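You operate a simulated robot arm through the tools that you are given. There is no shell and no other tool. Be economical: measure what you need, move in short steps, check, and stop when the job is done.

The job below is to be done with a simulated two-armed robot. You get a single attempt, and the scene is never put back.

JOB
Push the leaflet drawer shut. Then take the tub on the packing bench and put it away on the shelf under the filling bench. Then take the recipe card from the top of the pallet load and leave it in the steel sink. Then take the scouring pad on the top of the pallet load and put it away on the press bench. Then put one of the sanding blocks from the filling bench on the premix bench. Do these in the order given. Set down upright: recipe card, scouring pad, sanding block.

It is judged by the outcome, as a careful person would: the job done as asked, and still so three seconds after it is handed in. It fails if anything else is knocked over, pushed out of place, dropped, spilled or broken.

ROBOT AND FRAMES
Two 7-joint arms with two-finger parallel grippers on one trunk, on a base that drives. Base frame: it is fixed to the floor where the robot stands at the start and does not move with it; the origin is under the middle of the robot, x ahead of it, y to its left, z up. Readings come in mm, rad, newtons and seconds.
The left shoulder is at the start at [50, 177, 1154], the right one opposite. Places, roughly: leaflet drawer [600, -100, 800]; premix bench [-500, 1900, 900]; press bench [-6900, 200, 800]; sanding block (8x5x7 cm) [-3100, -100, 800]; sanding block (9x5x5 cm) [-3200, 0, 800]; sanding block (9x6x7 cm) [-2900, 200, 800]; scouring pad (8x6x7 cm) [-1100, 200, 800]; shelf under the filling bench [-3000, 0, 300]; steel sink [-3100, 400, 800]; tub (23x21x20 cm) [500, 200, 900]. Payload 3.43 kg a hand.
The TCP of each hand is the grasp point between the finger pads, 34 mm short of the fingertips. In the tool frame z runs along the fingers and y along their closing line. Largest opening 128 mm; finger width 24, thickness 12; the body of the gripper, 48 by 130 mm, starts 96 mm behind the TCP.
Orientation is that of the tool frame in the base frame, as [roll, pitch, yaw] about the fixed x, y, z axes, in that order (R = Rz(yaw) Ry(pitch) Rx(roll)). With the fingers straight down and closing along the base's y, the tool's x points along the base's -x, its y along +y and its z along -z.

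CONTROLS
- The arms move only by the tool apply_moves. It takes "left_targets", "right_targets" or both (then of equal length, played together; a hand with none holds still); each is a list of rows, each a list of 7 numbers: the shift along the tool's x, y, z in units of 50 mm (1.0 is 50 mm), then the turn, a rotation vector about the tool's x, y, z in units of 4 degrees (1.0 is 4 degrees), then the closure, from 0 (fully open) to 1 (shut). In form: [[tx, ty, tz, ax, ay, az, fingers], ...]. A call has 1 to 10 rows; each row shifts and turns the commanded pose from where the row before left it, along the tool's axes as they then stand. A call with a number of a shift or a turn outside -1 to 1 is refused whole. A row lasts 0.2 s, in which the tool goes at most 50 mm and 0.15 rad; a call with a longer step from one row to the next is refused whole, and so is a gripper value outside its range. A pose out of reach is approached as far as the arm can. The call stops where the force on the tool passes 40 N (or 10 N more than at its start, if that is more) or the arm is blocked; 0.2 s more then pass. Each finger travels about 108 mm/s and halts on what it meets, pressing with about 23 N; the grip force reading is that of the motor and also rises with nothing between the fingers. The clock runs only during rows and for 0.2 s after the last one: add rows that do not move to give the fingers time. The reply holds the time, the measured pose of the TCP, the force on the tool along the base axes, the opening and the grip force, in the units named above and with some noise, with the torque about the TCP (base axes, N m) and any sound that the robot's microphone picked up.
- Cameras (640 x 400 px; columns grow to the right, rows downward): "scene" is now at [102.1, 68.7, 1294]; the picture's right is [0.90, -0.44, 0.00], its down [-0.34, -0.69, -0.64] and it looks along [0.28, 0.57, -0.77] (base axes); focal length 214 px, centre (320, 200). "left" rides on the left gripper at [76, 11, -160] in its tool frame; the picture's right is [-0.15, 0.99, 0.00], its down [-0.88, -0.13, -0.46] and it looks along [-0.45, -0.07, 0.89] (tool axes); focal length 234 px, centre (320, 200). "right" rides on the right gripper at [76, -11, -160] in its tool frame; the picture's right is [0.15, 0.99, 0.00], its down [-0.88, 0.13, -0.46] and it looks along [-0.45, 0.07, 0.89] (tool axes); focal length 234 px, centre (320, 200). There is no depth. A picture from a camera that has moved, and an enlarged one, comes with that camera's place and axes in the base frame and with its lens.
- camera(camera): a new picture of that camera. The clock stands still meanwhile.
- slide_trunk(by): slides the trunk up (or, below 0, down) by that many mm; the arms and the scene camera ride with it, the base frame stays. It gives what a move gives, with no picture.
- roll_base(legs): drives the robot by 1 to 6 legs, each [ahead, turn to the left] in mm and rad, along the robot's own axes; the way and the turn of a leg run together, so that a leg with both is an arc; at most 1500 mm and 3.142 rad a leg. The arms and the cameras ride along, it lands a little off, and it stops where it bumps. It gives what a move gives.
- aim_head(pan, tilt): turns the head with the scene camera to pan (to the left, within 1.396 rad either way) and tilt (down, from -0.506 to 1.204), counted from straight ahead of the robot. It gives what a move gives.
- inspect(camera, box): a new picture of the part [left, top, right, bottom] of that camera's present view, enlarged. The clock stands still meanwhile.
- finish_job(): hands the job in; it is judged then, once.

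Go step by step. Nothing tells you exact positions but the pictures and the camera data: compare them with the known pose of the tool, close in by small moves and look again before you grip or let go. The budget is 165 turns and 122 pictures, counting those below and the enlarged ones. Unless the task says otherwise, let go and move clear before handing in, and close with one line.

The tools are called as name(argument=value, ...) on one line, values as JSON. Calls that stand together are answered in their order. apply_moves: Moves the arms, as the interface text tells. Its arguments: {"type":"object","properties":{"left_targets":{"type":"array","items":{"type":"array","items":{"type":"number"}}},"right_targets":{"type":"array","items":{"type":"array","items":{"type":"number"}}}},"required":[]} The other tools are called the same way: slide_trunk (by) slides the trunk up or down; roll_base (legs) drives the base; aim_head (pan, tilt) turns the head that bears the scene camera; camera (camera) takes a picture; inspect (camera, box) takes an enlarged picture of a part of a camera's view; finish_job () hands the job in.

At the start:

```text
clock: 0.0
left_eef_pos: [405.9, 329.2, 1069.2]
left_tool_rot: [-3.141, 0.001, -3.141]
left_contact_force: [-0.7, 0.7, 0.1]
left_moment: [-0.01, 0.01, 0.0]
left_width: 128.0
left_gripper_force: 0.0
right_eef_pos: [424.5, -114.4, 1115.7]
right_tool_rot: [-3.141, 0.002, -3.141]
right_contact_force: [-0.3, 0.7, -0.2]
right_moment: [0.0, 0.03, -0.01]
right_width: 128.0
right_gripper_force: 0.0
trunk travel left (down, up): [-325.0, 76.0]
robot x, y, heading: [2.5, 2.3, 0.002]
head pan, tilt: [1.121, 0.88]
```

scene: 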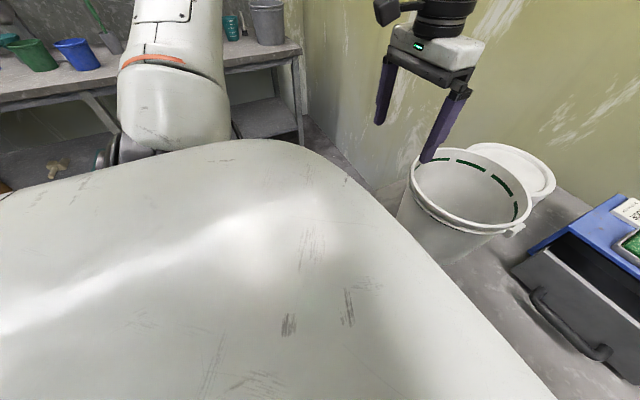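
right: 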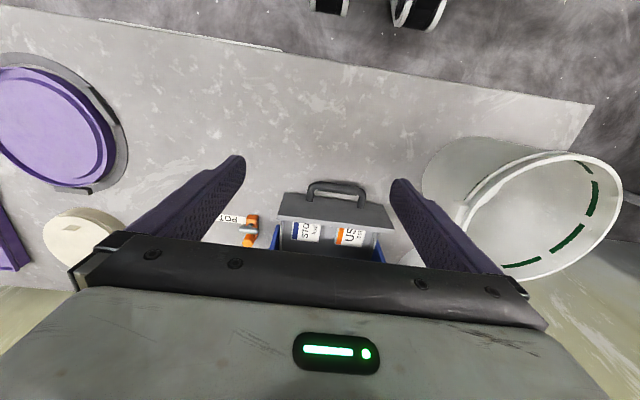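
left: 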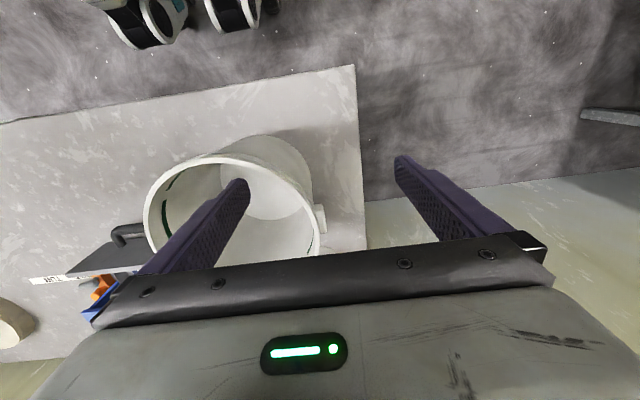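

I see the drawer open between the tub and another item on the packing bench. I'll look straight ahead to locate it.

aim_head(pan=0.0, tilt=0.75)

camera(camera="scene")

```text
clock: 1.4
left_eef_pos: [406.8, 329.3, 1070.0]
left_tool_rot: [3.141, -0.001, -3.141]
left_contact_force: [-0.1, 0.7, 0.3]
left_moment: [0.03, 0.04, 0.01]
left_width: 128.2
left_gripper_force: 0.1
right_eef_pos: [424.3, -116.1, 1116.7]
right_tool_rot: [3.141, 0.0, -3.141]
right_contact_force: [-0.3, 0.1, -0.1]
right_moment: [0.01, -0.04, 0.0]
right_width: 128.0
right_gripper_force: 0.2
trunk travel left (down, up): [-325.0, 76.0]
robot x, y, heading: [-2.1, 1.4, 0.004]
head pan, tilt: [0.0, 0.75]
```

```text
118 pictures are left
camera scene: at [151.6, -0.1, 1304.3], right [0.0, -1.0, 0.0], down [-0.68, 0.0, -0.73], along [0.73, 0.0, -0.68], focal length 214 px, centre (320, 200)
```

scene: 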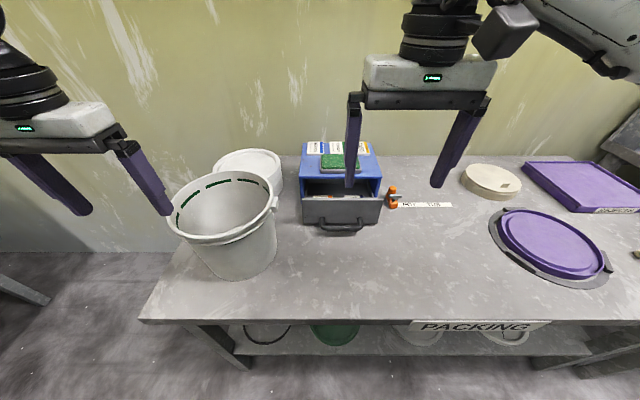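

The drawer front looks to be near x≈600, y≈-62, its top near z≈890, with the handle in front. I'll lower the closed right hand in front of the handle.

apply_moves(right_targets=[[0, 0.36, 0.9, 0, 0, 0, 1], [0, 0.36, 0.9, 0, 0, 0, 1], [0, 0.36, 0.9, 0, 0, 0, 1], [0, 0, 0.9, 0, 0, 0, 1], [0, 0, 0.9, 0, 0, 0, 1], [0, 0, 0.85, 0, 0, 0, 1], [-0.5, 0, 0, 0, 0, 0, 1]])

camera(camera="scene")

camera(camera="right")

```text
clock: 3.0
left_eef_pos: [406.5, 329.5, 1069.7]
left_tool_rot: [3.141, -0.002, -3.14]
left_contact_force: [-0.5, 0.1, 0.5]
left_moment: [0.02, -0.03, -0.01]
left_width: 128.3
left_gripper_force: 0.0
right_eef_pos: [448.9, -62.1, 848.5]
right_tool_rot: [-3.14, 0.0, 3.141]
right_contact_force: [-0.4, 0.1, -0.2]
right_moment: [0.0, 0.07, -0.02]
right_width: 0.0
right_gripper_force: 22.3
trunk travel left (down, up): [-325.0, 76.0]
robot x, y, heading: [0.9, 4.1, 0.002]
head pan, tilt: [0.0, 0.75]
```

```text
117 pictures are left
camera scene: at [151.7, 0.0, 1304.3], right [0.0, -1.0, 0.0], down [-0.68, 0.0, -0.73], along [0.73, 0.0, -0.68], focal length 214 px, centre (320, 200)
```

scene: 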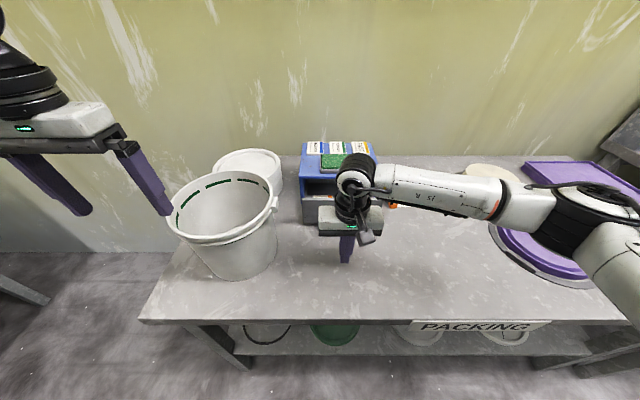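

```text
116 pictures are left
camera right: at [373.0, -73.6, 1005.9], right [-0.15, 0.99, 0.0], down [0.88, 0.13, 0.46], along [0.45, 0.07, -0.89], focal length 234 px, centre (320, 200)
```

right: 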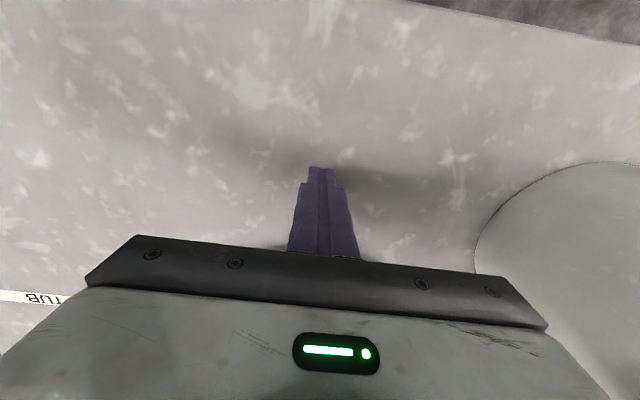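

The fingers are in front of the drawer. I'll drop slightly and push forward in short steps.

apply_moves(right_targets=[[-0.5, 0, 0.4, 0, 0, 0, 1], [-0.5, 0, 0, 0, 0, 0, 1], [-0.5, 0, 0, 0, 0, 0, 1], [-0.3, 0, 0, 0, 0, 0, 1], [-0.3, 0, 0, 0, 0, 0, 1], [-0.3, 0, 0, 0, 0, 0, 1]])

camera(camera="scene")

```text
clock: 3.4
left_eef_pos: [405.6, 329.4, 1069.0]
left_tool_rot: [3.141, 0.0, -3.141]
left_contact_force: [0.3, -0.4, -0.6]
left_moment: [0.02, 0.03, 0.01]
left_width: 128.2
left_gripper_force: 0.0
right_eef_pos: [468.6, -61.1, 834.8]
right_tool_rot: [-3.139, -0.018, -3.138]
right_contact_force: [-7.3, -1.6, 9.5]
right_moment: [-0.09, 0.16, -0.04]
right_width: 0.0
right_gripper_force: 23.1
trunk travel left (down, up): [-325.0, 76.0]
robot x, y, heading: [0.3, 0.0, -0.0]
head pan, tilt: [0.0, 0.75]
stopped in row 2 (right hand): the force on the tool passed its limit (the readings are from after the stop); the commanded pose is now the measured one
```

```text
115 pictures are left
camera scene: at [151.1, -0.4, 1304.5], right [0.0, -1.0, 0.0], down [-0.68, 0.0, -0.73], along [0.73, 0.0, -0.68], focal length 214 px, centre (320, 200)
```

scene: 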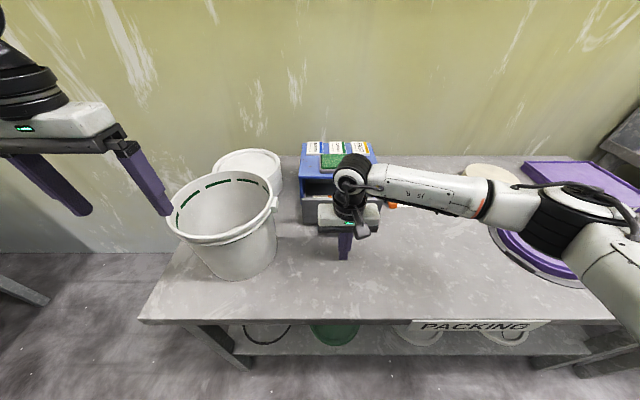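

Contact came earlier than I expected. I'll look closely before pushing more.

inspect(camera="scene", box=[260, 120, 440, 280])

camera(camera="left")

```text
2.50 times, centred on (350, 200) of scene
camera zoom: at [151.1, -0.4, 1304.5], right [0.0, -1.0, 0.0], down [-0.68, 0.0, -0.73], along [0.73, 0.0, -0.68], focal length 536 px, centre (245, 200)
```

zoom: 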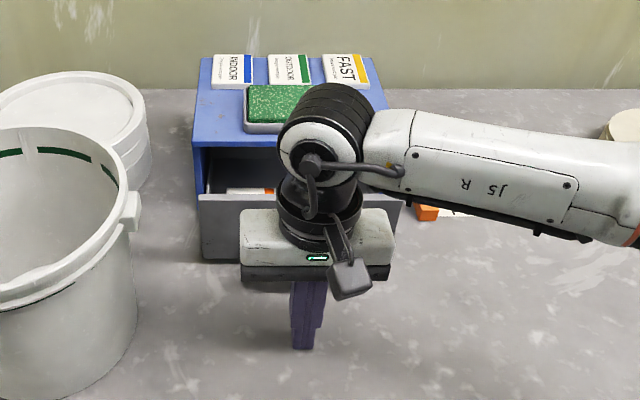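

```text
113 pictures are left
camera left: at [329.7, 340.9, 1229.5], right [0.15, 0.99, 0.0], down [0.88, -0.13, 0.46], along [0.45, -0.07, -0.89], focal length 234 px, centre (320, 200)
```

left: 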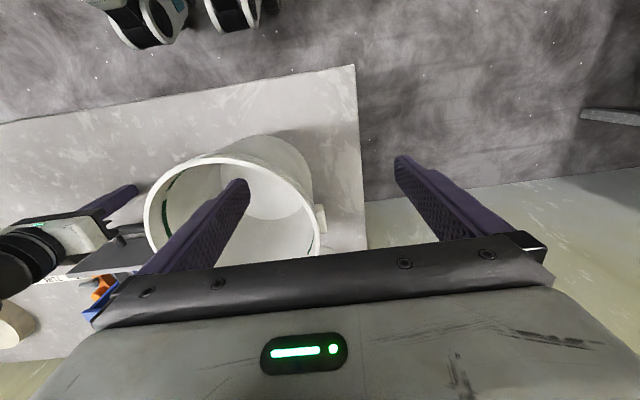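

The upward force suggests the fingertips touched the bench, so the bench top is at about z≈800. I'll rise and push at handle height.

apply_moves(right_targets=[[0, 0, -0.6, 0, 0, 0, 1], [-0.4, 0, 0, 0, 0, 0, 1], [-0.4, 0, 0, 0, 0, 0, 1], [-0.4, 0, 0, 0, 0, 0, 1], [-0.4, 0, 0, 0, 0, 0, 1], [-0.3, 0, 0, 0, 0, 0, 1]])

inspect(camera="scene", box=[260, 120, 440, 280])

```text
clock: 4.8
left_eef_pos: [406.4, 328.6, 1069.0]
left_tool_rot: [-3.14, -0.001, -3.141]
left_contact_force: [-0.4, 0.4, -1.1]
left_moment: [-0.01, 0.01, -0.01]
left_width: 128.0
left_gripper_force: 0.1
right_eef_pos: [566.2, -61.9, 860.0]
right_tool_rot: [-3.139, -0.015, -3.138]
right_contact_force: [-0.3, 0.6, 0.4]
right_moment: [0.04, 0.03, -0.03]
right_width: 0.0
right_gripper_force: 23.1
trunk travel left (down, up): [-325.0, 76.0]
robot x, y, heading: [0.7, 0.1, -0.003]
head pan, tilt: [0.0, 0.75]
```

```text
2.50 times, centred on (350, 200) of scene
camera zoom: at [151.6, -0.2, 1304.3], right [0.0, -1.0, 0.0], down [-0.68, 0.0, -0.73], along [0.73, 0.0, -0.68], focal length 536 px, centre (245, 200)
```

zoom: 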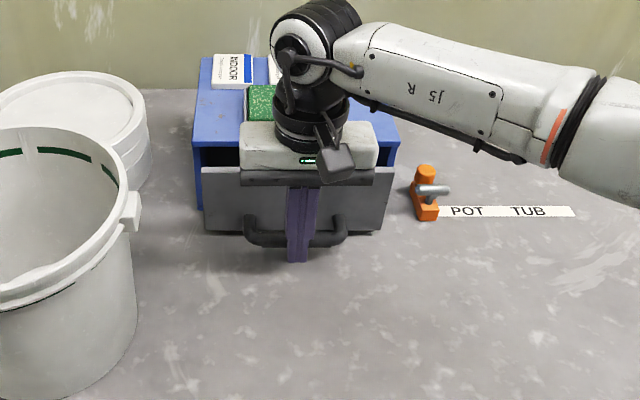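

The drawer is sliding. I'll keep pushing gently until it meets resistance.

apply_moves(right_targets=[[-0.25, 0, 0, 0, 0, 0, 1], [-0.25, 0, 0, 0, 0, 0, 1], [-0.25, 0, 0, 0, 0, 0, 1], [-0.2, 0, 0, 0, 0, 0, 1], [-0.2, 0, 0, 0, 0, 0, 1]])

inspect(camera="scene", box=[260, 120, 440, 280])

```text
clock: 6.0
left_eef_pos: [405.5, 327.9, 1071.4]
left_tool_rot: [-3.142, 0.003, -3.141]
left_contact_force: [0.8, 0.1, -0.6]
left_moment: [0.0, 0.05, 0.01]
left_width: 127.8
left_gripper_force: 0.1
right_eef_pos: [607.7, -60.0, 858.0]
right_tool_rot: [-3.136, -0.048, -3.135]
right_contact_force: [-14.0, -1.3, 6.2]
right_moment: [-0.18, 0.28, -0.02]
right_width: 0.0
right_gripper_force: 22.7
trunk travel left (down, up): [-325.0, 76.0]
robot x, y, heading: [0.5, -2.3, -0.005]
head pan, tilt: [0.0, 0.75]
stopped in row 5 (right hand): the force on the tool passed its limit (the readings are from after the stop); the commanded pose is now the measured one
```

```text
2.50 times, centred on (350, 200) of scene
camera zoom: at [150.0, -0.3, 1304.6], right [0.0, -1.0, 0.0], down [-0.68, 0.0, -0.73], along [0.73, 0.0, -0.68], focal length 536 px, centre (245, 200)
```

zoom: 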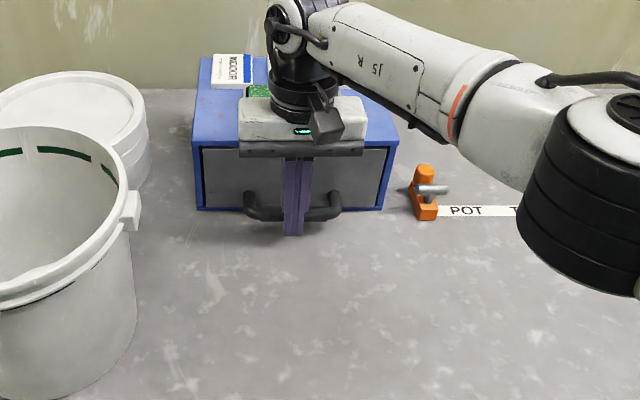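

The drawer is flush and shut, and the cabinet has not moved. I'll back the right hand off and tuck it, then look at the tub.

apply_moves(right_targets=[[1, 0, 0, 0, 0, 0, 1], [1, 0, 0, 0, 0, 0, 1], [0.8, -0.4, -1, 0, 0, 0, 1], [0.6, -0.6, -1, 0, 0, 0, 1], [0.6, -0.6, -1, 0, 0, 0, 1], [0.6, -0.6, -1, 0, 0, 0, 1], [0.6, -0.6, -1, 0, 0, 0, 1], [0.6, -0.6, -0.5, 0, 0, 0, 1]])

aim_head(pan=0.4, tilt=0.85)

camera(camera="scene")

```text
refused: row 3 steps farther than a row can; nothing moved
```

```text
clock: 6.8
left_eef_pos: [403.8, 329.2, 1071.2]
left_tool_rot: [3.141, 0.002, -3.141]
left_contact_force: [-0.2, 0.0, 0.4]
left_moment: [0.0, -0.01, -0.03]
left_width: 127.6
left_gripper_force: 0.0
right_eef_pos: [609.2, -58.5, 859.6]
right_tool_rot: [-3.136, -0.045, -3.135]
right_contact_force: [-20.9, 2.3, 2.9]
right_moment: [0.39, 0.42, 0.02]
right_width: 0.0
right_gripper_force: 23.0
trunk travel left (down, up): [-325.0, 76.0]
robot x, y, heading: [0.8, 2.4, -0.003]
head pan, tilt: [0.4, 0.85]
```

```text
110 pictures are left
camera scene: at [138.1, 30.1, 1296.6], right [0.39, -0.92, 0.0], down [-0.69, -0.29, -0.66], along [0.61, 0.26, -0.75], focal length 214 px, centre (320, 200)
```

scene: 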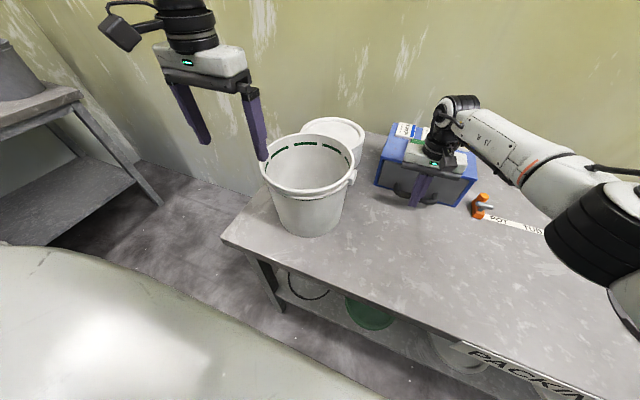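

Row steps must stay at 50 mm in total. I'll redo the retraction with smaller rows.

apply_moves(right_targets=[[0.9, 0, 0, 0, 0, 0, 1], [0.9, 0, 0, 0, 0, 0, 1], [0.5, -0.5, -0.6, 0, 0, 0, 1], [0.5, -0.5, -0.6, 0, 0, 0, 1], [0.5, -0.5, -0.6, 0, 0, 0, 1], [0.5, -0.5, -0.6, 0, 0, 0, 1], [0.5, -0.5, -0.6, 0, 0, 0, 1], [0.5, -0.5, -0.6, 0, 0, 0, 1], [0.5, -0.5, -0.6, 0, 0, 0, 1]])

inspect(camera="scene", box=[220, 110, 400, 250])

```text
clock: 8.8
left_eef_pos: [404.8, 328.5, 1070.7]
left_tool_rot: [3.141, 0.004, 3.141]
left_contact_force: [-1.0, -0.6, -0.8]
left_moment: [-0.01, 0.0, 0.0]
left_width: 128.1
left_gripper_force: 0.0
right_eef_pos: [355.5, -234.9, 1079.3]
right_tool_rot: [-3.136, -0.042, -3.135]
right_contact_force: [0.4, 0.5, 0.1]
right_moment: [-0.01, 0.0, 0.02]
right_width: 0.1
right_gripper_force: 23.0
trunk travel left (down, up): [-325.0, 76.0]
robot x, y, heading: [1.2, 0.5, -0.0]
head pan, tilt: [0.4, 0.85]
```

```text
2.86 times, centred on (310, 180) of scene
camera zoom: at [139.4, 29.7, 1296.5], right [0.39, -0.92, 0.0], down [-0.69, -0.29, -0.66], along [0.61, 0.26, -0.75], focal length 613 px, centre (349, 257)
```

zoom: 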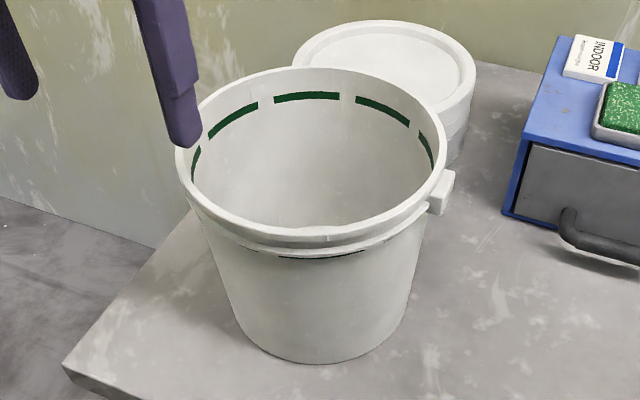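

The tub rim centre is near (480, 206), with its top at z≈1000, radius ≈107 and ears on ±y. I'll grip the near-right wall with the left hand, tilted 45° so it can reach under a bench.

apply_moves(left_targets=[[0.4, -0.83, -0.2, 0, 0, 0, 0], [0.4, -0.83, -0.2, 0, 0, 0, 0], [0.4, -0.83, -0.2, 0, 0, 0, 0], [0, 0, 0, 0.409, -0.876, 0.986, 0], [0, 0, 0, 0.409, -0.876, 0.986, 0], [0, 0, 0, 0.409, -0.876, 0.986, 0], [0, 0, 0, 0.409, -0.876, 0.986, 0], [0, 0, 0, 0.409, -0.876, 0.986, 0], [0, 0, 0, 0.409, -0.876, 0.986, 0], [0, 0, 0, 0.409, -0.876, 0.986, 0]])

apply_moves(left_targets=[[0, 0, 0, 0.409, -0.876, 0.986, 0], [0, 0, 0, 0.409, -0.876, 0.986, 0], [0, 0, 0, 0.409, -0.876, 0.986, 0], [0, 0, 0, 0.409, -0.876, 0.986, 0], [0, 0, 0, 0.409, -0.876, 0.986, 0]])

camera(camera="scene")

camera(camera="left")

```text
clock: 11.0
left_eef_pos: [344.4, 203.6, 1100.1]
left_tool_rot: [-3.043, 0.459, 2.674]
left_contact_force: [0.5, -0.1, -0.2]
left_moment: [-0.04, 0.01, -0.02]
left_width: 128.1
left_gripper_force: 0.1
right_eef_pos: [357.0, -234.9, 1078.7]
right_tool_rot: [-3.136, -0.042, -3.137]
right_contact_force: [-0.7, -0.3, 0.6]
right_moment: [0.0, 0.0, -0.02]
right_width: 0.0
right_gripper_force: 23.4
trunk travel left (down, up): [-325.0, 76.0]
robot x, y, heading: [-0.6, 2.1, -0.005]
head pan, tilt: [0.4, 0.85]
```

```text
clock: 12.2
left_eef_pos: [346.7, 205.8, 1099.3]
left_tool_rot: [-3.14, 0.784, 2.268]
left_contact_force: [-0.2, 0.2, 0.1]
left_moment: [0.0, -0.01, -0.03]
left_width: 128.1
left_gripper_force: 0.0
right_eef_pos: [357.0, -235.3, 1078.6]
right_tool_rot: [-3.136, -0.042, -3.136]
right_contact_force: [0.8, 0.8, 0.6]
right_moment: [0.01, 0.0, 0.0]
right_width: 0.0
right_gripper_force: 22.8
trunk travel left (down, up): [-325.0, 76.0]
robot x, y, heading: [0.3, 0.2, -0.005]
head pan, tilt: [0.4, 0.85]
```

```text
108 pictures are left
camera scene: at [140.3, 30.2, 1296.3], right [0.39, -0.92, 0.0], down [-0.69, -0.29, -0.66], along [0.61, 0.26, -0.75], focal length 214 px, centre (320, 200)
```

scene: 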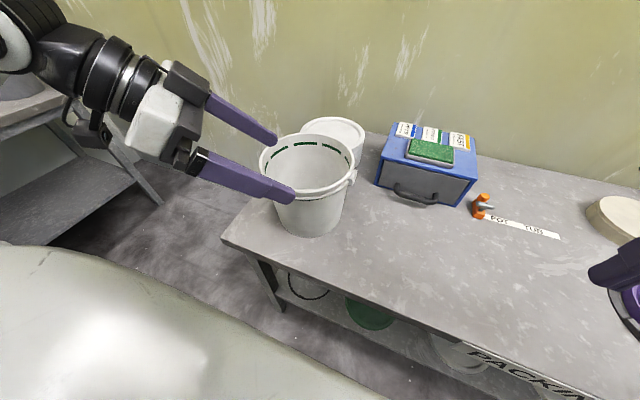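

```text
107 pictures are left
camera left: at [247.5, 340.6, 1158.6], right [0.82, 0.56, 0.1], down [0.09, -0.31, 0.94], along [0.56, -0.77, -0.31], focal length 234 px, centre (320, 200)
```

left: 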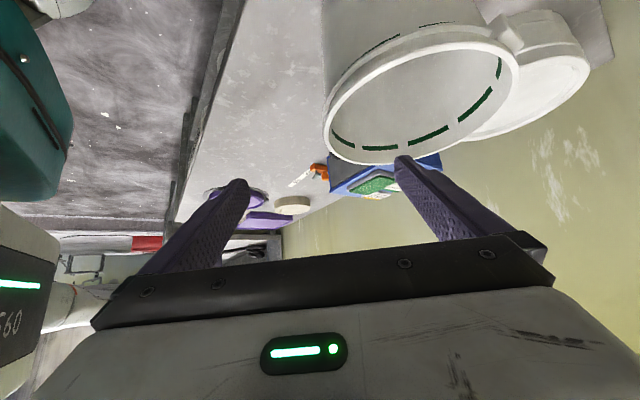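

The orientation is as wanted. I'll lower to the pre-grasp and approach partway along the tool axis.

apply_moves(left_targets=[[0.57, 0, 0.57, 0, 0, 0, 0], [0, 0, 0.8, 0, 0, 0, 0], [0, 0, 0.6, 0, 0, 0, 0]])

inspect(camera="scene", box=[200, 100, 400, 250])

camera(camera="left")

```text
clock: 13.0
left_eef_pos: [382.6, 166.3, 1013.7]
left_tool_rot: [-3.142, 0.787, 2.271]
left_contact_force: [-0.4, 0.2, -0.3]
left_moment: [0.01, 0.03, 0.01]
left_width: 128.1
left_gripper_force: 0.0
left hand out of reach, approached as far as the arm can: row 1
right_eef_pos: [357.0, -235.0, 1078.3]
right_tool_rot: [-3.136, -0.04, -3.135]
right_contact_force: [-1.0, -0.5, -0.9]
right_moment: [-0.01, 0.02, 0.04]
right_width: 0.1
right_gripper_force: 23.2
trunk travel left (down, up): [-325.0, 76.0]
robot x, y, heading: [-0.9, -0.9, -0.002]
head pan, tilt: [0.4, 0.85]
```

```text
2.67 times, centred on (300, 175) of scene
camera zoom: at [140.2, 29.9, 1296.4], right [0.39, -0.92, 0.0], down [-0.69, -0.29, -0.66], along [0.61, 0.26, -0.75], focal length 572 px, centre (373, 267)
```

zoom: 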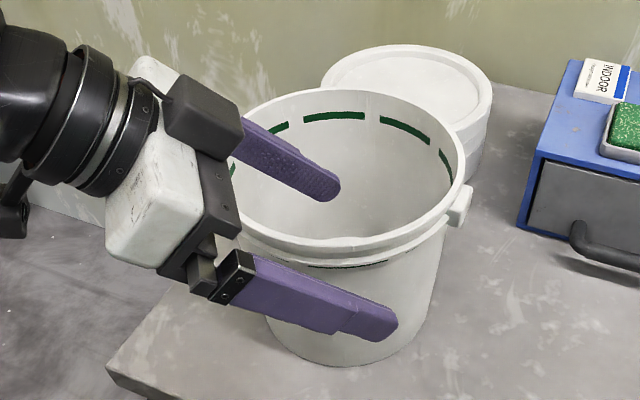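

```text
105 pictures are left
camera left: at [283.9, 303.3, 1072.1], right [0.82, 0.56, 0.1], down [0.09, -0.31, 0.94], along [0.56, -0.77, -0.31], focal length 234 px, centre (320, 200)
```

left: 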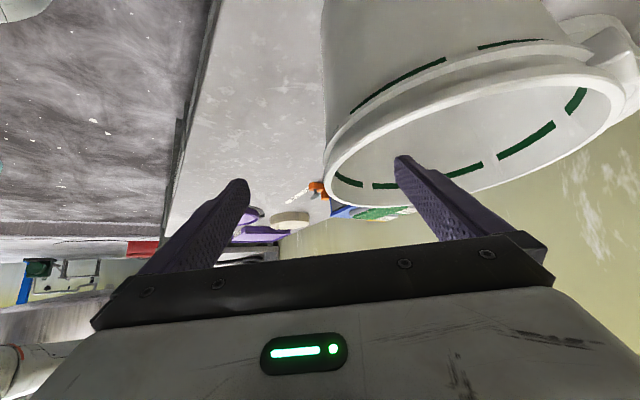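

The fingers straddle the near-right wall and are well centred. I'll advance to grip depth and look again.

apply_moves(left_targets=[[0, 0, 0.5, 0, 0, 0, 0], [0, 0, 0.5, 0, 0, 0, 0]])

inspect(camera="scene", box=[200, 100, 400, 250])

camera(camera="left")

```text
clock: 13.6
left_eef_pos: [406.5, 140.7, 976.8]
left_tool_rot: [-3.141, 0.782, 2.271]
left_contact_force: [-0.3, -0.5, -0.4]
left_moment: [-0.02, 0.04, 0.0]
left_width: 128.0
left_gripper_force: 0.0
right_eef_pos: [356.9, -235.9, 1077.3]
right_tool_rot: [-3.136, -0.041, -3.139]
right_contact_force: [0.5, -0.3, 0.5]
right_moment: [0.02, 0.06, 0.04]
right_width: 0.2
right_gripper_force: 22.5
trunk travel left (down, up): [-325.0, 76.0]
robot x, y, heading: [-0.9, -3.5, -0.001]
head pan, tilt: [0.4, 0.85]
```

```text
2.67 times, centred on (300, 175) of scene
camera zoom: at [140.4, 29.8, 1296.3], right [0.39, -0.92, 0.0], down [-0.69, -0.29, -0.66], along [0.61, 0.26, -0.75], focal length 572 px, centre (373, 267)
```

zoom: 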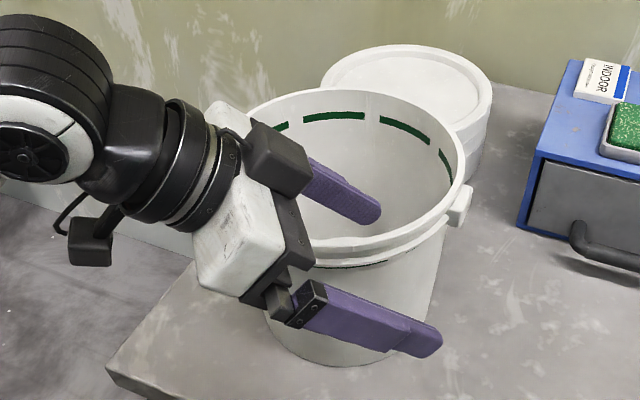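

```text
103 pictures are left
camera left: at [307.1, 277.3, 1035.4], right [0.82, 0.56, 0.1], down [0.1, -0.31, 0.94], along [0.56, -0.77, -0.31], focal length 234 px, centre (320, 200)
```

left: 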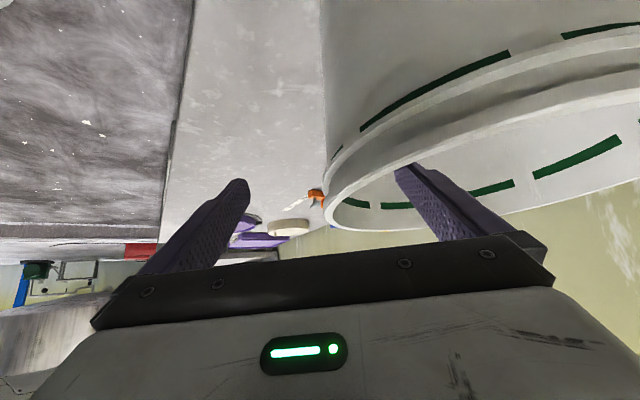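

The hand is at depth with the wall between the fingers. I'll close the grip.

apply_moves(left_targets=[[0, 0, 0, 0, 0, 0, 0.4], [0, 0, 0, 0, 0, 0, 0.7], [0, 0, 0, 0, 0, 0, 1], [0, 0, 0, 0, 0, 0, 1], [0, 0, 0, 0, 0, 0, 1]])

inspect(camera="scene", box=[200, 100, 400, 250])

```text
clock: 14.8
left_eef_pos: [406.3, 141.2, 976.9]
left_tool_rot: [-3.139, 0.786, 2.271]
left_contact_force: [-0.9, 1.5, -0.7]
left_moment: [0.15, -0.22, 0.16]
left_width: 13.3
left_gripper_force: 22.5
right_eef_pos: [356.9, -235.5, 1078.2]
right_tool_rot: [-3.136, -0.043, -3.137]
right_contact_force: [0.2, 0.0, -0.7]
right_moment: [0.01, 0.01, 0.02]
right_width: 0.0
right_gripper_force: 22.7
trunk travel left (down, up): [-325.0, 76.0]
robot x, y, heading: [2.2, -1.3, 0.001]
head pan, tilt: [0.4, 0.85]
```

```text
2.67 times, centred on (300, 175) of scene
camera zoom: at [140.1, 30.0, 1296.4], right [0.39, -0.92, 0.0], down [-0.69, -0.29, -0.66], along [0.61, 0.26, -0.75], focal length 572 px, centre (373, 267)
```

zoom: 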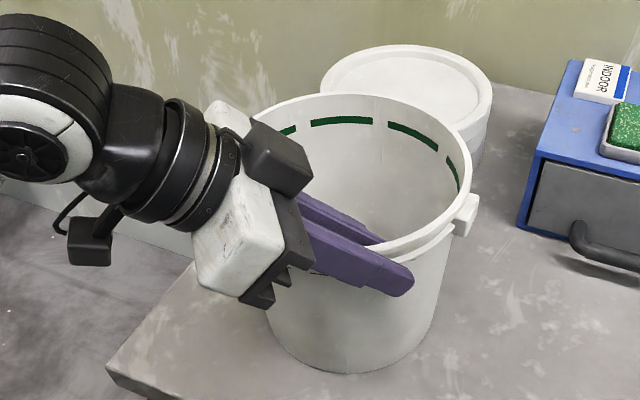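

The grip is firm at 13 mm. I'll lift by raising the trunk.

slide_trunk(by=70)

camera(camera="scene")

```text
clock: 15.9
left_eef_pos: [405.4, 142.1, 1046.9]
left_tool_rot: [-3.141, 0.787, 2.27]
left_contact_force: [-1.5, -0.2, -0.9]
left_moment: [0.04, 0.02, 0.02]
left_width: 5.1
left_gripper_force: 22.6
right_eef_pos: [356.4, -235.1, 1148.3]
right_tool_rot: [-3.137, -0.043, -3.136]
right_contact_force: [-1.4, 0.7, 0.0]
right_moment: [0.04, 0.0, -0.01]
right_width: 0.0
right_gripper_force: 22.9
trunk travel left (down, up): [-395.0, 6.0]
robot x, y, heading: [-0.9, -0.2, 0.002]
head pan, tilt: [0.4, 0.85]
```

```text
101 pictures are left
camera scene: at [140.1, 29.7, 1366.4], right [0.39, -0.92, 0.0], down [-0.69, -0.29, -0.66], along [0.61, 0.26, -0.75], focal length 214 px, centre (320, 200)
```

scene: 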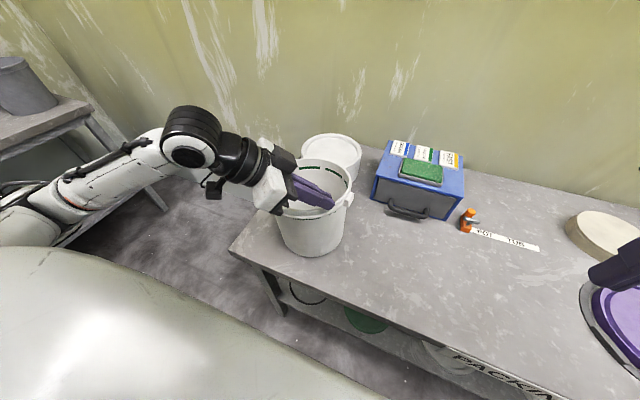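

The opening dropped to 5 mm, so the grip probably slipped. I'll look closer.

inspect(camera="scene", box=[240, 130, 400, 270])

camera(camera="left")

```text
2.86 times, centred on (320, 200) of scene
camera zoom: at [140.1, 29.7, 1366.4], right [0.39, -0.92, 0.0], down [-0.69, -0.29, -0.66], along [0.61, 0.26, -0.75], focal length 613 px, centre (320, 200)
```

zoom: 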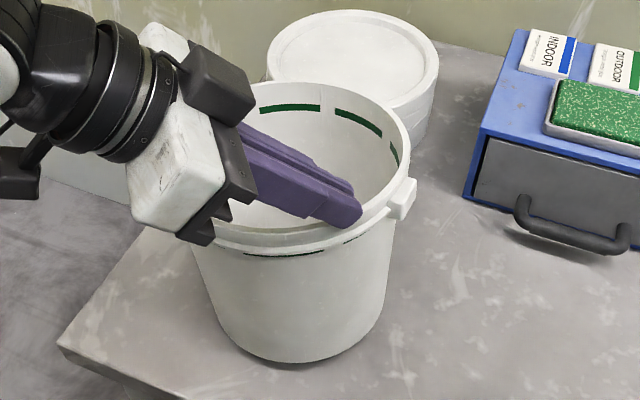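

```text
99 pictures are left
camera left: at [306.7, 277.2, 1105.7], right [0.82, 0.56, 0.1], down [0.09, -0.31, 0.94], along [0.56, -0.77, -0.31], focal length 234 px, centre (320, 200)
```

left: 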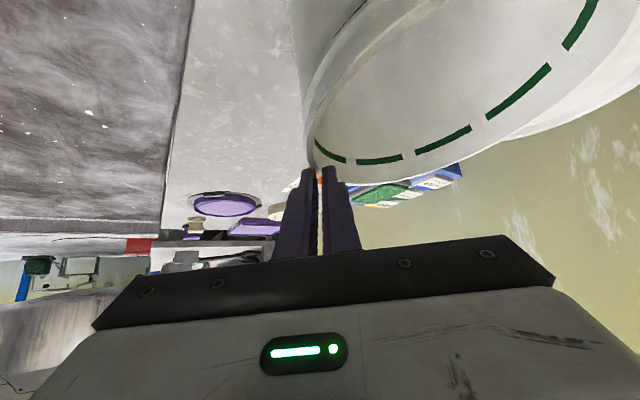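

The grip slid off and the tub stayed on the bench. It probably tilts under a one-sided rim grip, so I'll lift it with both hands at its two ears. First I'll open, withdraw and reorient both hands.

apply_moves(left_targets=[[0, 0, 0, 0, 0, 0, 0.5], [0, 0, 0, 0, 0, 0, 0], [0, 0, -0.9, 0, 0, 0, 0], [0, 0, -0.9, 0, 0, 0, 0], [0, 0, 0, -0.98, 0, -0.98, 0], [0, 0, 0, -0.98, 0, -0.98, 0], [0, 0, 0, -0.98, 0, -0.98, 0], [0, 0, 0, -0.98, 0, -0.98, 0], [0, 0, 0, -0.98, 0, -0.98, 0], [0, 0, 0, -0.98, 0, -0.98, 0]], right_targets=[[0, 0, 0, 0, -0.987, 0, 0], [0, 0, 0, 0, -0.987, 0, 0], [0, 0, 0, 0, -0.987, 0, 0], [0, 0, 0, 0, -0.987, 0, 0], [0, 0, 0, 0, -0.987, 0, 0], [0, 0, 0, 0, -0.987, 0, 0], [0, 0, 0, 0, -0.987, 0, 0], [0, 0, 0, 0, -0.987, 0, 0], [0, 0, 0, 0, -0.987, 0, 0], [0, 0, 0, 0, -0.987, 0, 0]])

apply_moves(left_targets=[[0, 0, 0, -0.98, 0, -0.98, 0], [0, 0, 0, -0.98, 0, -0.98, 0], [0, 0, 0, -0.98, 0, -0.98, 0]], right_targets=[[0, 0, 0, 0, -0.987, 0, 0], [0, 0, 0, 0, -0.987, 0, 0], [0, 0, 0, 0, 0, 0, 0]])

camera(camera="scene")

```text
clock: 18.1
left_eef_pos: [425.6, 202.6, 1129.8]
left_tool_rot: [-3.141, 0.783, 2.852]
left_contact_force: [-0.1, -0.2, 0.7]
left_moment: [-0.01, 0.02, -0.01]
left_width: 128.3
left_gripper_force: 0.1
left hand out of reach, approached as far as the arm can: row 5, 6, 7, 8, 9, 10
right_eef_pos: [381.1, -233.6, 1164.0]
right_tool_rot: [-3.136, 0.649, -3.131]
right_contact_force: [-0.3, 1.0, 0.2]
right_moment: [0.0, 0.01, 0.01]
right_width: 128.0
right_gripper_force: 0.1
right hand out of reach, approached as far as the arm can: row 9, 10
trunk travel left (down, up): [-395.0, 6.0]
robot x, y, heading: [-4.5, 0.4, -0.0]
head pan, tilt: [0.4, 0.85]
```

```text
clock: 18.9
left_eef_pos: [427.8, 205.0, 1130.1]
left_tool_rot: [3.141, 0.784, -3.139]
left_contact_force: [-0.2, -0.1, 0.6]
left_moment: [-0.01, 0.0, 0.0]
left_width: 127.9
left_gripper_force: 0.1
left hand out of reach, approached as far as the arm can: row 1
right_eef_pos: [405.5, -233.7, 1180.4]
right_tool_rot: [-3.134, 0.782, -3.131]
right_contact_force: [-0.6, 0.0, 1.0]
right_moment: [-0.02, -0.06, -0.01]
right_width: 128.1
right_gripper_force: 0.1
right hand out of reach, approached as far as the arm can: row 1, 2
trunk travel left (down, up): [-395.0, 6.0]
robot x, y, heading: [-1.0, -5.6, -0.003]
head pan, tilt: [0.4, 0.85]
```

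```text
98 pictures are left
camera scene: at [140.2, 29.6, 1366.3], right [0.39, -0.92, 0.0], down [-0.69, -0.29, -0.66], along [0.61, 0.26, -0.75], focal length 214 px, centre (320, 200)
```

scene: 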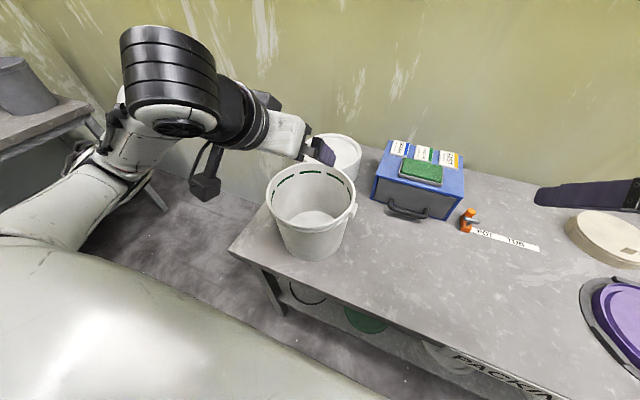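

Tilted hands are cramped this close in, so I'll back the base up 110 mm and re-measure the tub with its ears.

roll_base(legs=[[-110, 0]])

inspect(camera="scene", box=[230, 100, 390, 240])

camera(camera="left")

camera(camera="right")

```text
clock: 20.1
left_eef_pos: [317.0, 205.5, 1130.5]
left_tool_rot: [-3.141, 0.784, 3.141]
left_contact_force: [-0.7, -0.1, -0.4]
left_moment: [0.03, -0.01, -0.02]
left_width: 127.7
left_gripper_force: 0.0
right_eef_pos: [292.9, -232.4, 1182.0]
right_tool_rot: [-3.134, 0.781, -3.132]
right_contact_force: [0.6, -0.9, 0.3]
right_moment: [0.02, -0.01, 0.0]
right_width: 128.1
right_gripper_force: 0.0
trunk travel left (down, up): [-395.0, 6.0]
robot x, y, heading: [-113.0, -0.1, -0.003]
head pan, tilt: [0.4, 0.85]
```

```text
2.86 times, centred on (310, 170) of scene
camera zoom: at [28.4, 30.1, 1366.5], right [0.39, -0.92, 0.0], down [-0.69, -0.29, -0.66], along [0.61, 0.26, -0.75], focal length 613 px, centre (349, 286)
```

zoom: 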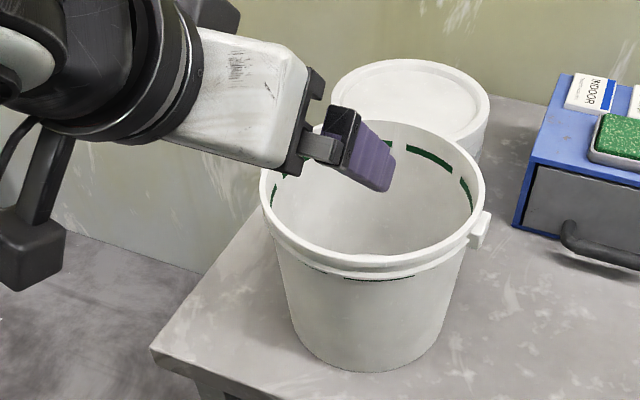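

```text
96 pictures are left
camera left: at [150.1, 217.0, 1189.8], right [0.1, 0.99, 0.1], down [0.3, -0.13, 0.94], along [0.95, -0.07, -0.31], focal length 234 px, centre (320, 200)
```

left: 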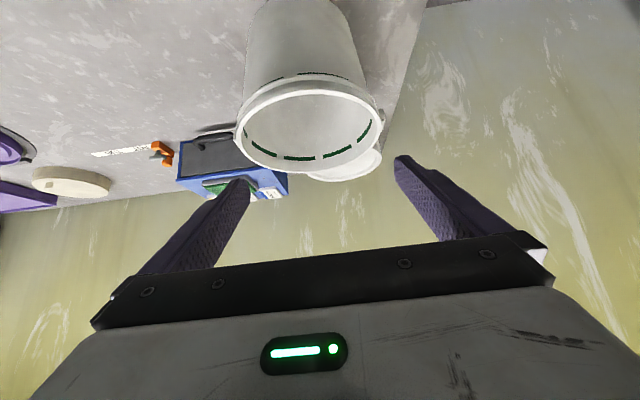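

```text
95 pictures are left
camera right: at [126.9, -245.6, 1238.6], right [-0.11, 0.99, -0.11], down [0.3, 0.14, 0.94], along [0.95, 0.07, -0.31], focal length 234 px, centre (320, 200)
```

right: 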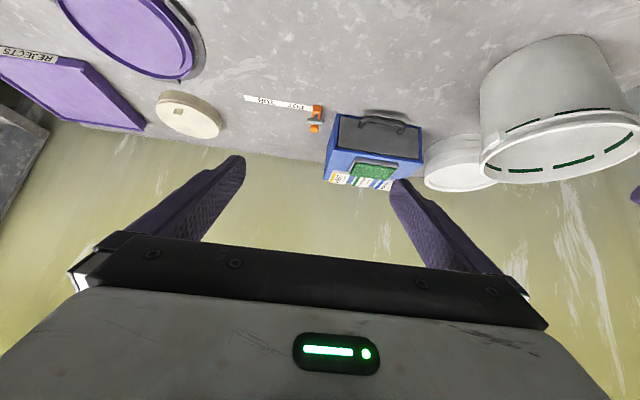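

The tub centre is now about (455, 183), with ears near (447, 290) and (458, 75). I'll bring both tilted, open hands to pre-grasp poses above and behind the ears.

apply_moves(left_targets=[[0.057, 0.228, 0.216, 0, 0, 0, 0], [0.057, 0.228, 0.216, 0, 0, 0, 0], [0.057, 0.228, 0.216, 0, 0, 0, 0], [0.057, 0.228, 0.216, 0, 0, 0, 0], [0.057, 0.228, 0.216, 0, 0, 0, 0], [0.057, 0.228, 0.216, 0, 0, 0, 0], [0.057, 0.228, 0.216, 0, 0, 0, 0], [0.057, 0.228, 0.216, 0, 0, 0, 0]], right_targets=[[0.087, 0.755, 0.37, 0, 0, 0, 0], [0.087, 0.755, 0.37, 0, 0, 0, 0], [0.087, 0.755, 0.37, 0, 0, 0, 0], [0.087, 0.755, 0.37, 0, 0, 0, 0], [0.087, 0.755, 0.37, 0, 0, 0, 0], [0.087, 0.755, 0.37, 0, 0, 0, 0], [0.087, 0.755, 0.37, 0, 0, 0, 0], [0.087, 0.755, 0.37, 0, 0, 0, 0]])

inspect(camera="scene", box=[220, 100, 420, 260])

camera(camera="left")

camera(camera="right")

```text
clock: 21.9
left_eef_pos: [363.2, 298.8, 1051.7]
left_tool_rot: [-3.14, 0.784, 3.141]
left_contact_force: [-0.2, -0.6, -0.5]
left_moment: [-0.03, 0.01, -0.03]
left_width: 127.6
left_gripper_force: 0.2
right_eef_pos: [374.2, 72.0, 1051.3]
right_tool_rot: [-3.133, 0.781, -3.128]
right_contact_force: [-0.8, 0.5, -0.5]
right_moment: [-0.01, -0.03, 0.02]
right_width: 128.2
right_gripper_force: 0.1
trunk travel left (down, up): [-395.0, 6.0]
robot x, y, heading: [-112.7, 0.4, -0.003]
head pan, tilt: [0.4, 0.85]
```

```text
2.50 times, centred on (320, 180) of scene
camera zoom: at [29.5, 31.1, 1366.3], right [0.39, -0.92, 0.0], down [-0.69, -0.29, -0.66], along [0.61, 0.26, -0.75], focal length 536 px, centre (320, 250)
```

zoom: 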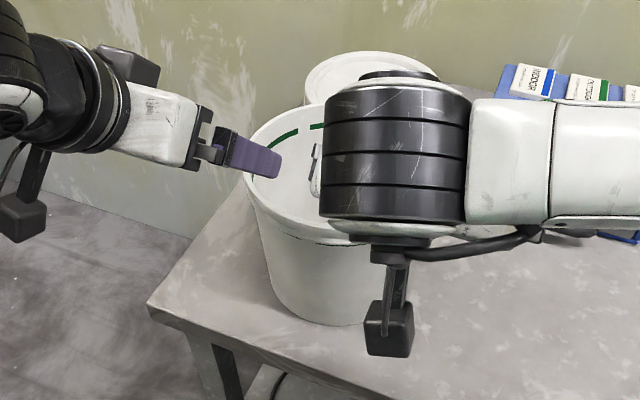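

```text
93 pictures are left
camera left: at [196.0, 310.2, 1111.2], right [0.1, 0.99, 0.1], down [0.3, -0.13, 0.94], along [0.95, -0.07, -0.31], focal length 234 px, centre (320, 200)
```

left: 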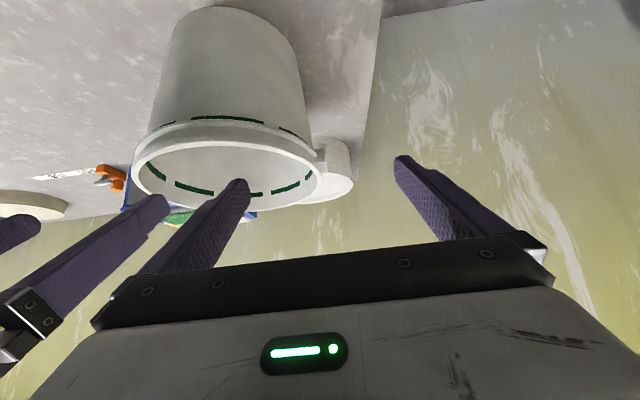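

```text
92 pictures are left
camera right: at [207.2, 59.3, 1108.4], right [-0.11, 0.99, -0.11], down [0.3, 0.14, 0.94], along [0.95, 0.07, -0.31], focal length 234 px, centre (320, 200)
```

right: 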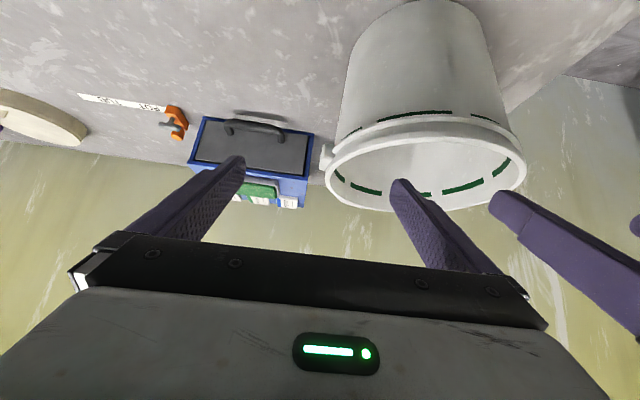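

Both ears sit centred between the fingers. I'll advance both hands along their axes to grip depth.

apply_moves(left_targets=[[0, 0, 0.6, 0, 0, 0, 0], [0, 0, 0.6, 0, 0, 0, 0], [0, 0, 0.5, 0, 0, 0, 0], [0, 0, 0.4, 0, 0, 0, 0]], right_targets=[[0, 0, 0.6, 0, 0, 0, 0], [0, 0, 0.6, 0, 0, 0, 0], [0, 0, 0.5, 0, 0, 0, 0], [0, 0, 0.4, 0, 0, 0, 0]])

camera(camera="left")

camera(camera="right")

```text
clock: 22.9
left_eef_pos: [436.9, 296.1, 978.8]
left_tool_rot: [3.141, 0.78, 3.139]
left_contact_force: [0.6, 0.1, -0.1]
left_moment: [-0.01, 0.0, -0.02]
left_width: 128.5
left_gripper_force: 0.1
right_eef_pos: [448.7, 69.5, 975.9]
right_tool_rot: [-3.136, 0.781, -3.13]
right_contact_force: [0.8, 0.0, 0.5]
right_moment: [-0.03, 0.03, 0.0]
right_width: 127.8
right_gripper_force: 0.1
trunk travel left (down, up): [-395.0, 6.0]
robot x, y, heading: [-112.3, -2.5, -0.001]
head pan, tilt: [0.4, 0.85]
```

```text
91 pictures are left
camera left: at [269.8, 308.6, 1037.7], right [0.1, 0.99, 0.1], down [0.3, -0.13, 0.94], along [0.95, -0.07, -0.31], focal length 234 px, centre (320, 200)
```

left: 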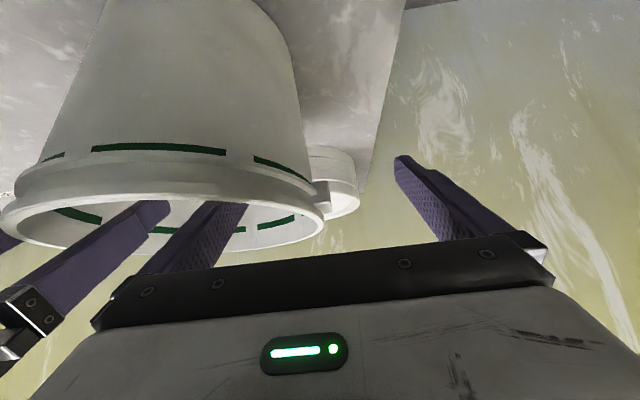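

```text
90 pictures are left
camera right: at [281.3, 57.6, 1033.6], right [-0.11, 0.99, -0.11], down [0.3, 0.14, 0.94], along [0.95, 0.07, -0.32], focal length 234 px, centre (320, 200)
```

right: 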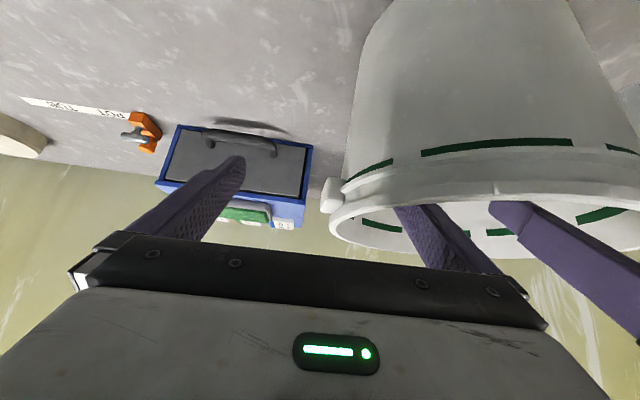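

The ears lie right at the grasp points. I'll close both hands gradually.

apply_moves(left_targets=[[0, 0, 0.15, 0, 0, 0, 0.3], [0, 0, 0, 0, 0, 0, 0.6], [0, 0, 0, 0, 0, 0, 0.8], [0, 0, 0, 0, 0, 0, 1], [0, 0, 0, 0, 0, 0, 1], [0, 0, 0, 0, 0, 0, 1]], right_targets=[[0, 0, 0.15, 0, 0, 0, 0.3], [0, 0, 0, 0, 0, 0, 0.6], [0, 0, 0, 0, 0, 0, 0.8], [0, 0, 0, 0, 0, 0, 1], [0, 0, 0, 0, 0, 0, 1], [0, 0, 0, 0, 0, 0, 1]])

camera(camera="left")

camera(camera="right")

```text
clock: 24.1
left_eef_pos: [442.3, 288.2, 979.3]
left_tool_rot: [-3.117, 0.797, -3.139]
left_contact_force: [-2.9, -1.0, 5.5]
left_moment: [-0.12, 0.88, 0.34]
left_width: 19.2
left_gripper_force: 23.5
right_eef_pos: [447.5, 79.6, 972.1]
right_tool_rot: [3.122, 0.78, -3.13]
right_contact_force: [-0.3, -0.5, 3.4]
right_moment: [0.24, 0.28, -0.38]
right_width: 18.9
right_gripper_force: 23.5
trunk travel left (down, up): [-395.0, 6.0]
robot x, y, heading: [-112.0, -0.3, -0.007]
head pan, tilt: [0.4, 0.85]
stopped in row 5 (left hand): the force on the tool passed its limit (the readings are from after the stop); the commanded pose is now the measured one
```

```text
89 pictures are left
camera left: at [274.4, 303.4, 1035.5], right [0.12, 0.99, 0.09], down [0.29, -0.12, 0.95], along [0.95, -0.09, -0.3], focal length 234 px, centre (320, 200)
```

left: 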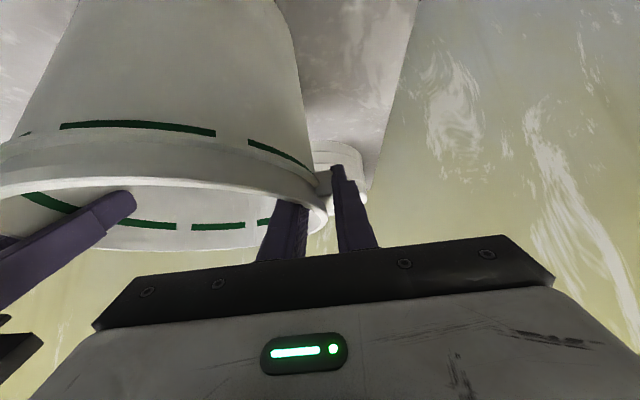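

```text
88 pictures are left
camera right: at [281.5, 62.5, 1030.3], right [-0.13, 0.99, -0.09], down [0.3, 0.13, 0.95], along [0.94, 0.1, -0.31], focal length 234 px, centre (320, 200)
```

right: 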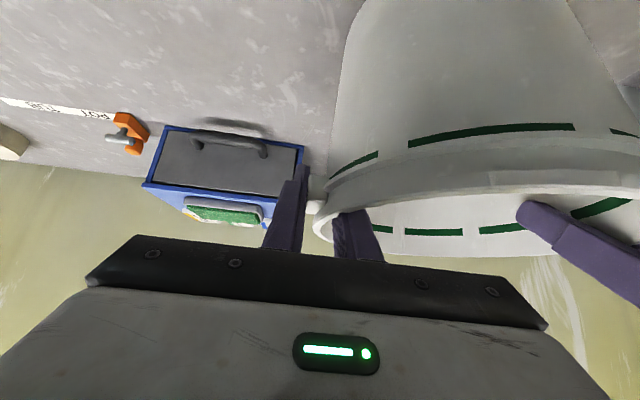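

Both sides are gripped at about 19 mm. I'll lift with both arms in small synchronous steps.

apply_moves(left_targets=[[-0.14, 0, -0.14, 0, 0, 0, 1], [-0.14, 0, -0.14, 0, 0, 0, 1], [-0.14, 0, -0.14, 0, 0, 0, 1]], right_targets=[[-0.14, 0, -0.14, 0, 0, 0, 1], [-0.14, 0, -0.14, 0, 0, 0, 1], [-0.14, 0, -0.14, 0, 0, 0, 1]])

camera(camera="scene")

```text
clock: 24.9
left_eef_pos: [442.1, 286.3, 1007.0]
left_tool_rot: [-3.115, 0.796, 3.14]
left_contact_force: [-2.1, -3.5, 0.7]
left_moment: [-0.53, 0.53, 0.07]
left_width: 18.9
left_gripper_force: 23.1
right_eef_pos: [448.4, 80.1, 1001.3]
right_tool_rot: [3.126, 0.778, -3.126]
right_contact_force: [1.8, 3.3, -3.8]
right_moment: [0.09, -0.53, -0.49]
right_width: 19.2
right_gripper_force: 23.0
trunk travel left (down, up): [-395.0, 6.0]
robot x, y, heading: [-110.6, -3.1, 0.001]
head pan, tilt: [0.4, 0.85]
```

```text
87 pictures are left
camera scene: at [29.5, 30.1, 1366.3], right [0.39, -0.92, 0.0], down [-0.69, -0.29, -0.66], along [0.61, 0.26, -0.75], focal length 214 px, centre (320, 200)
```

scene: 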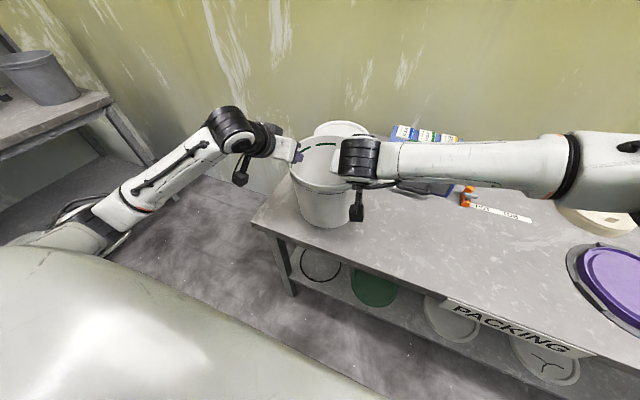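

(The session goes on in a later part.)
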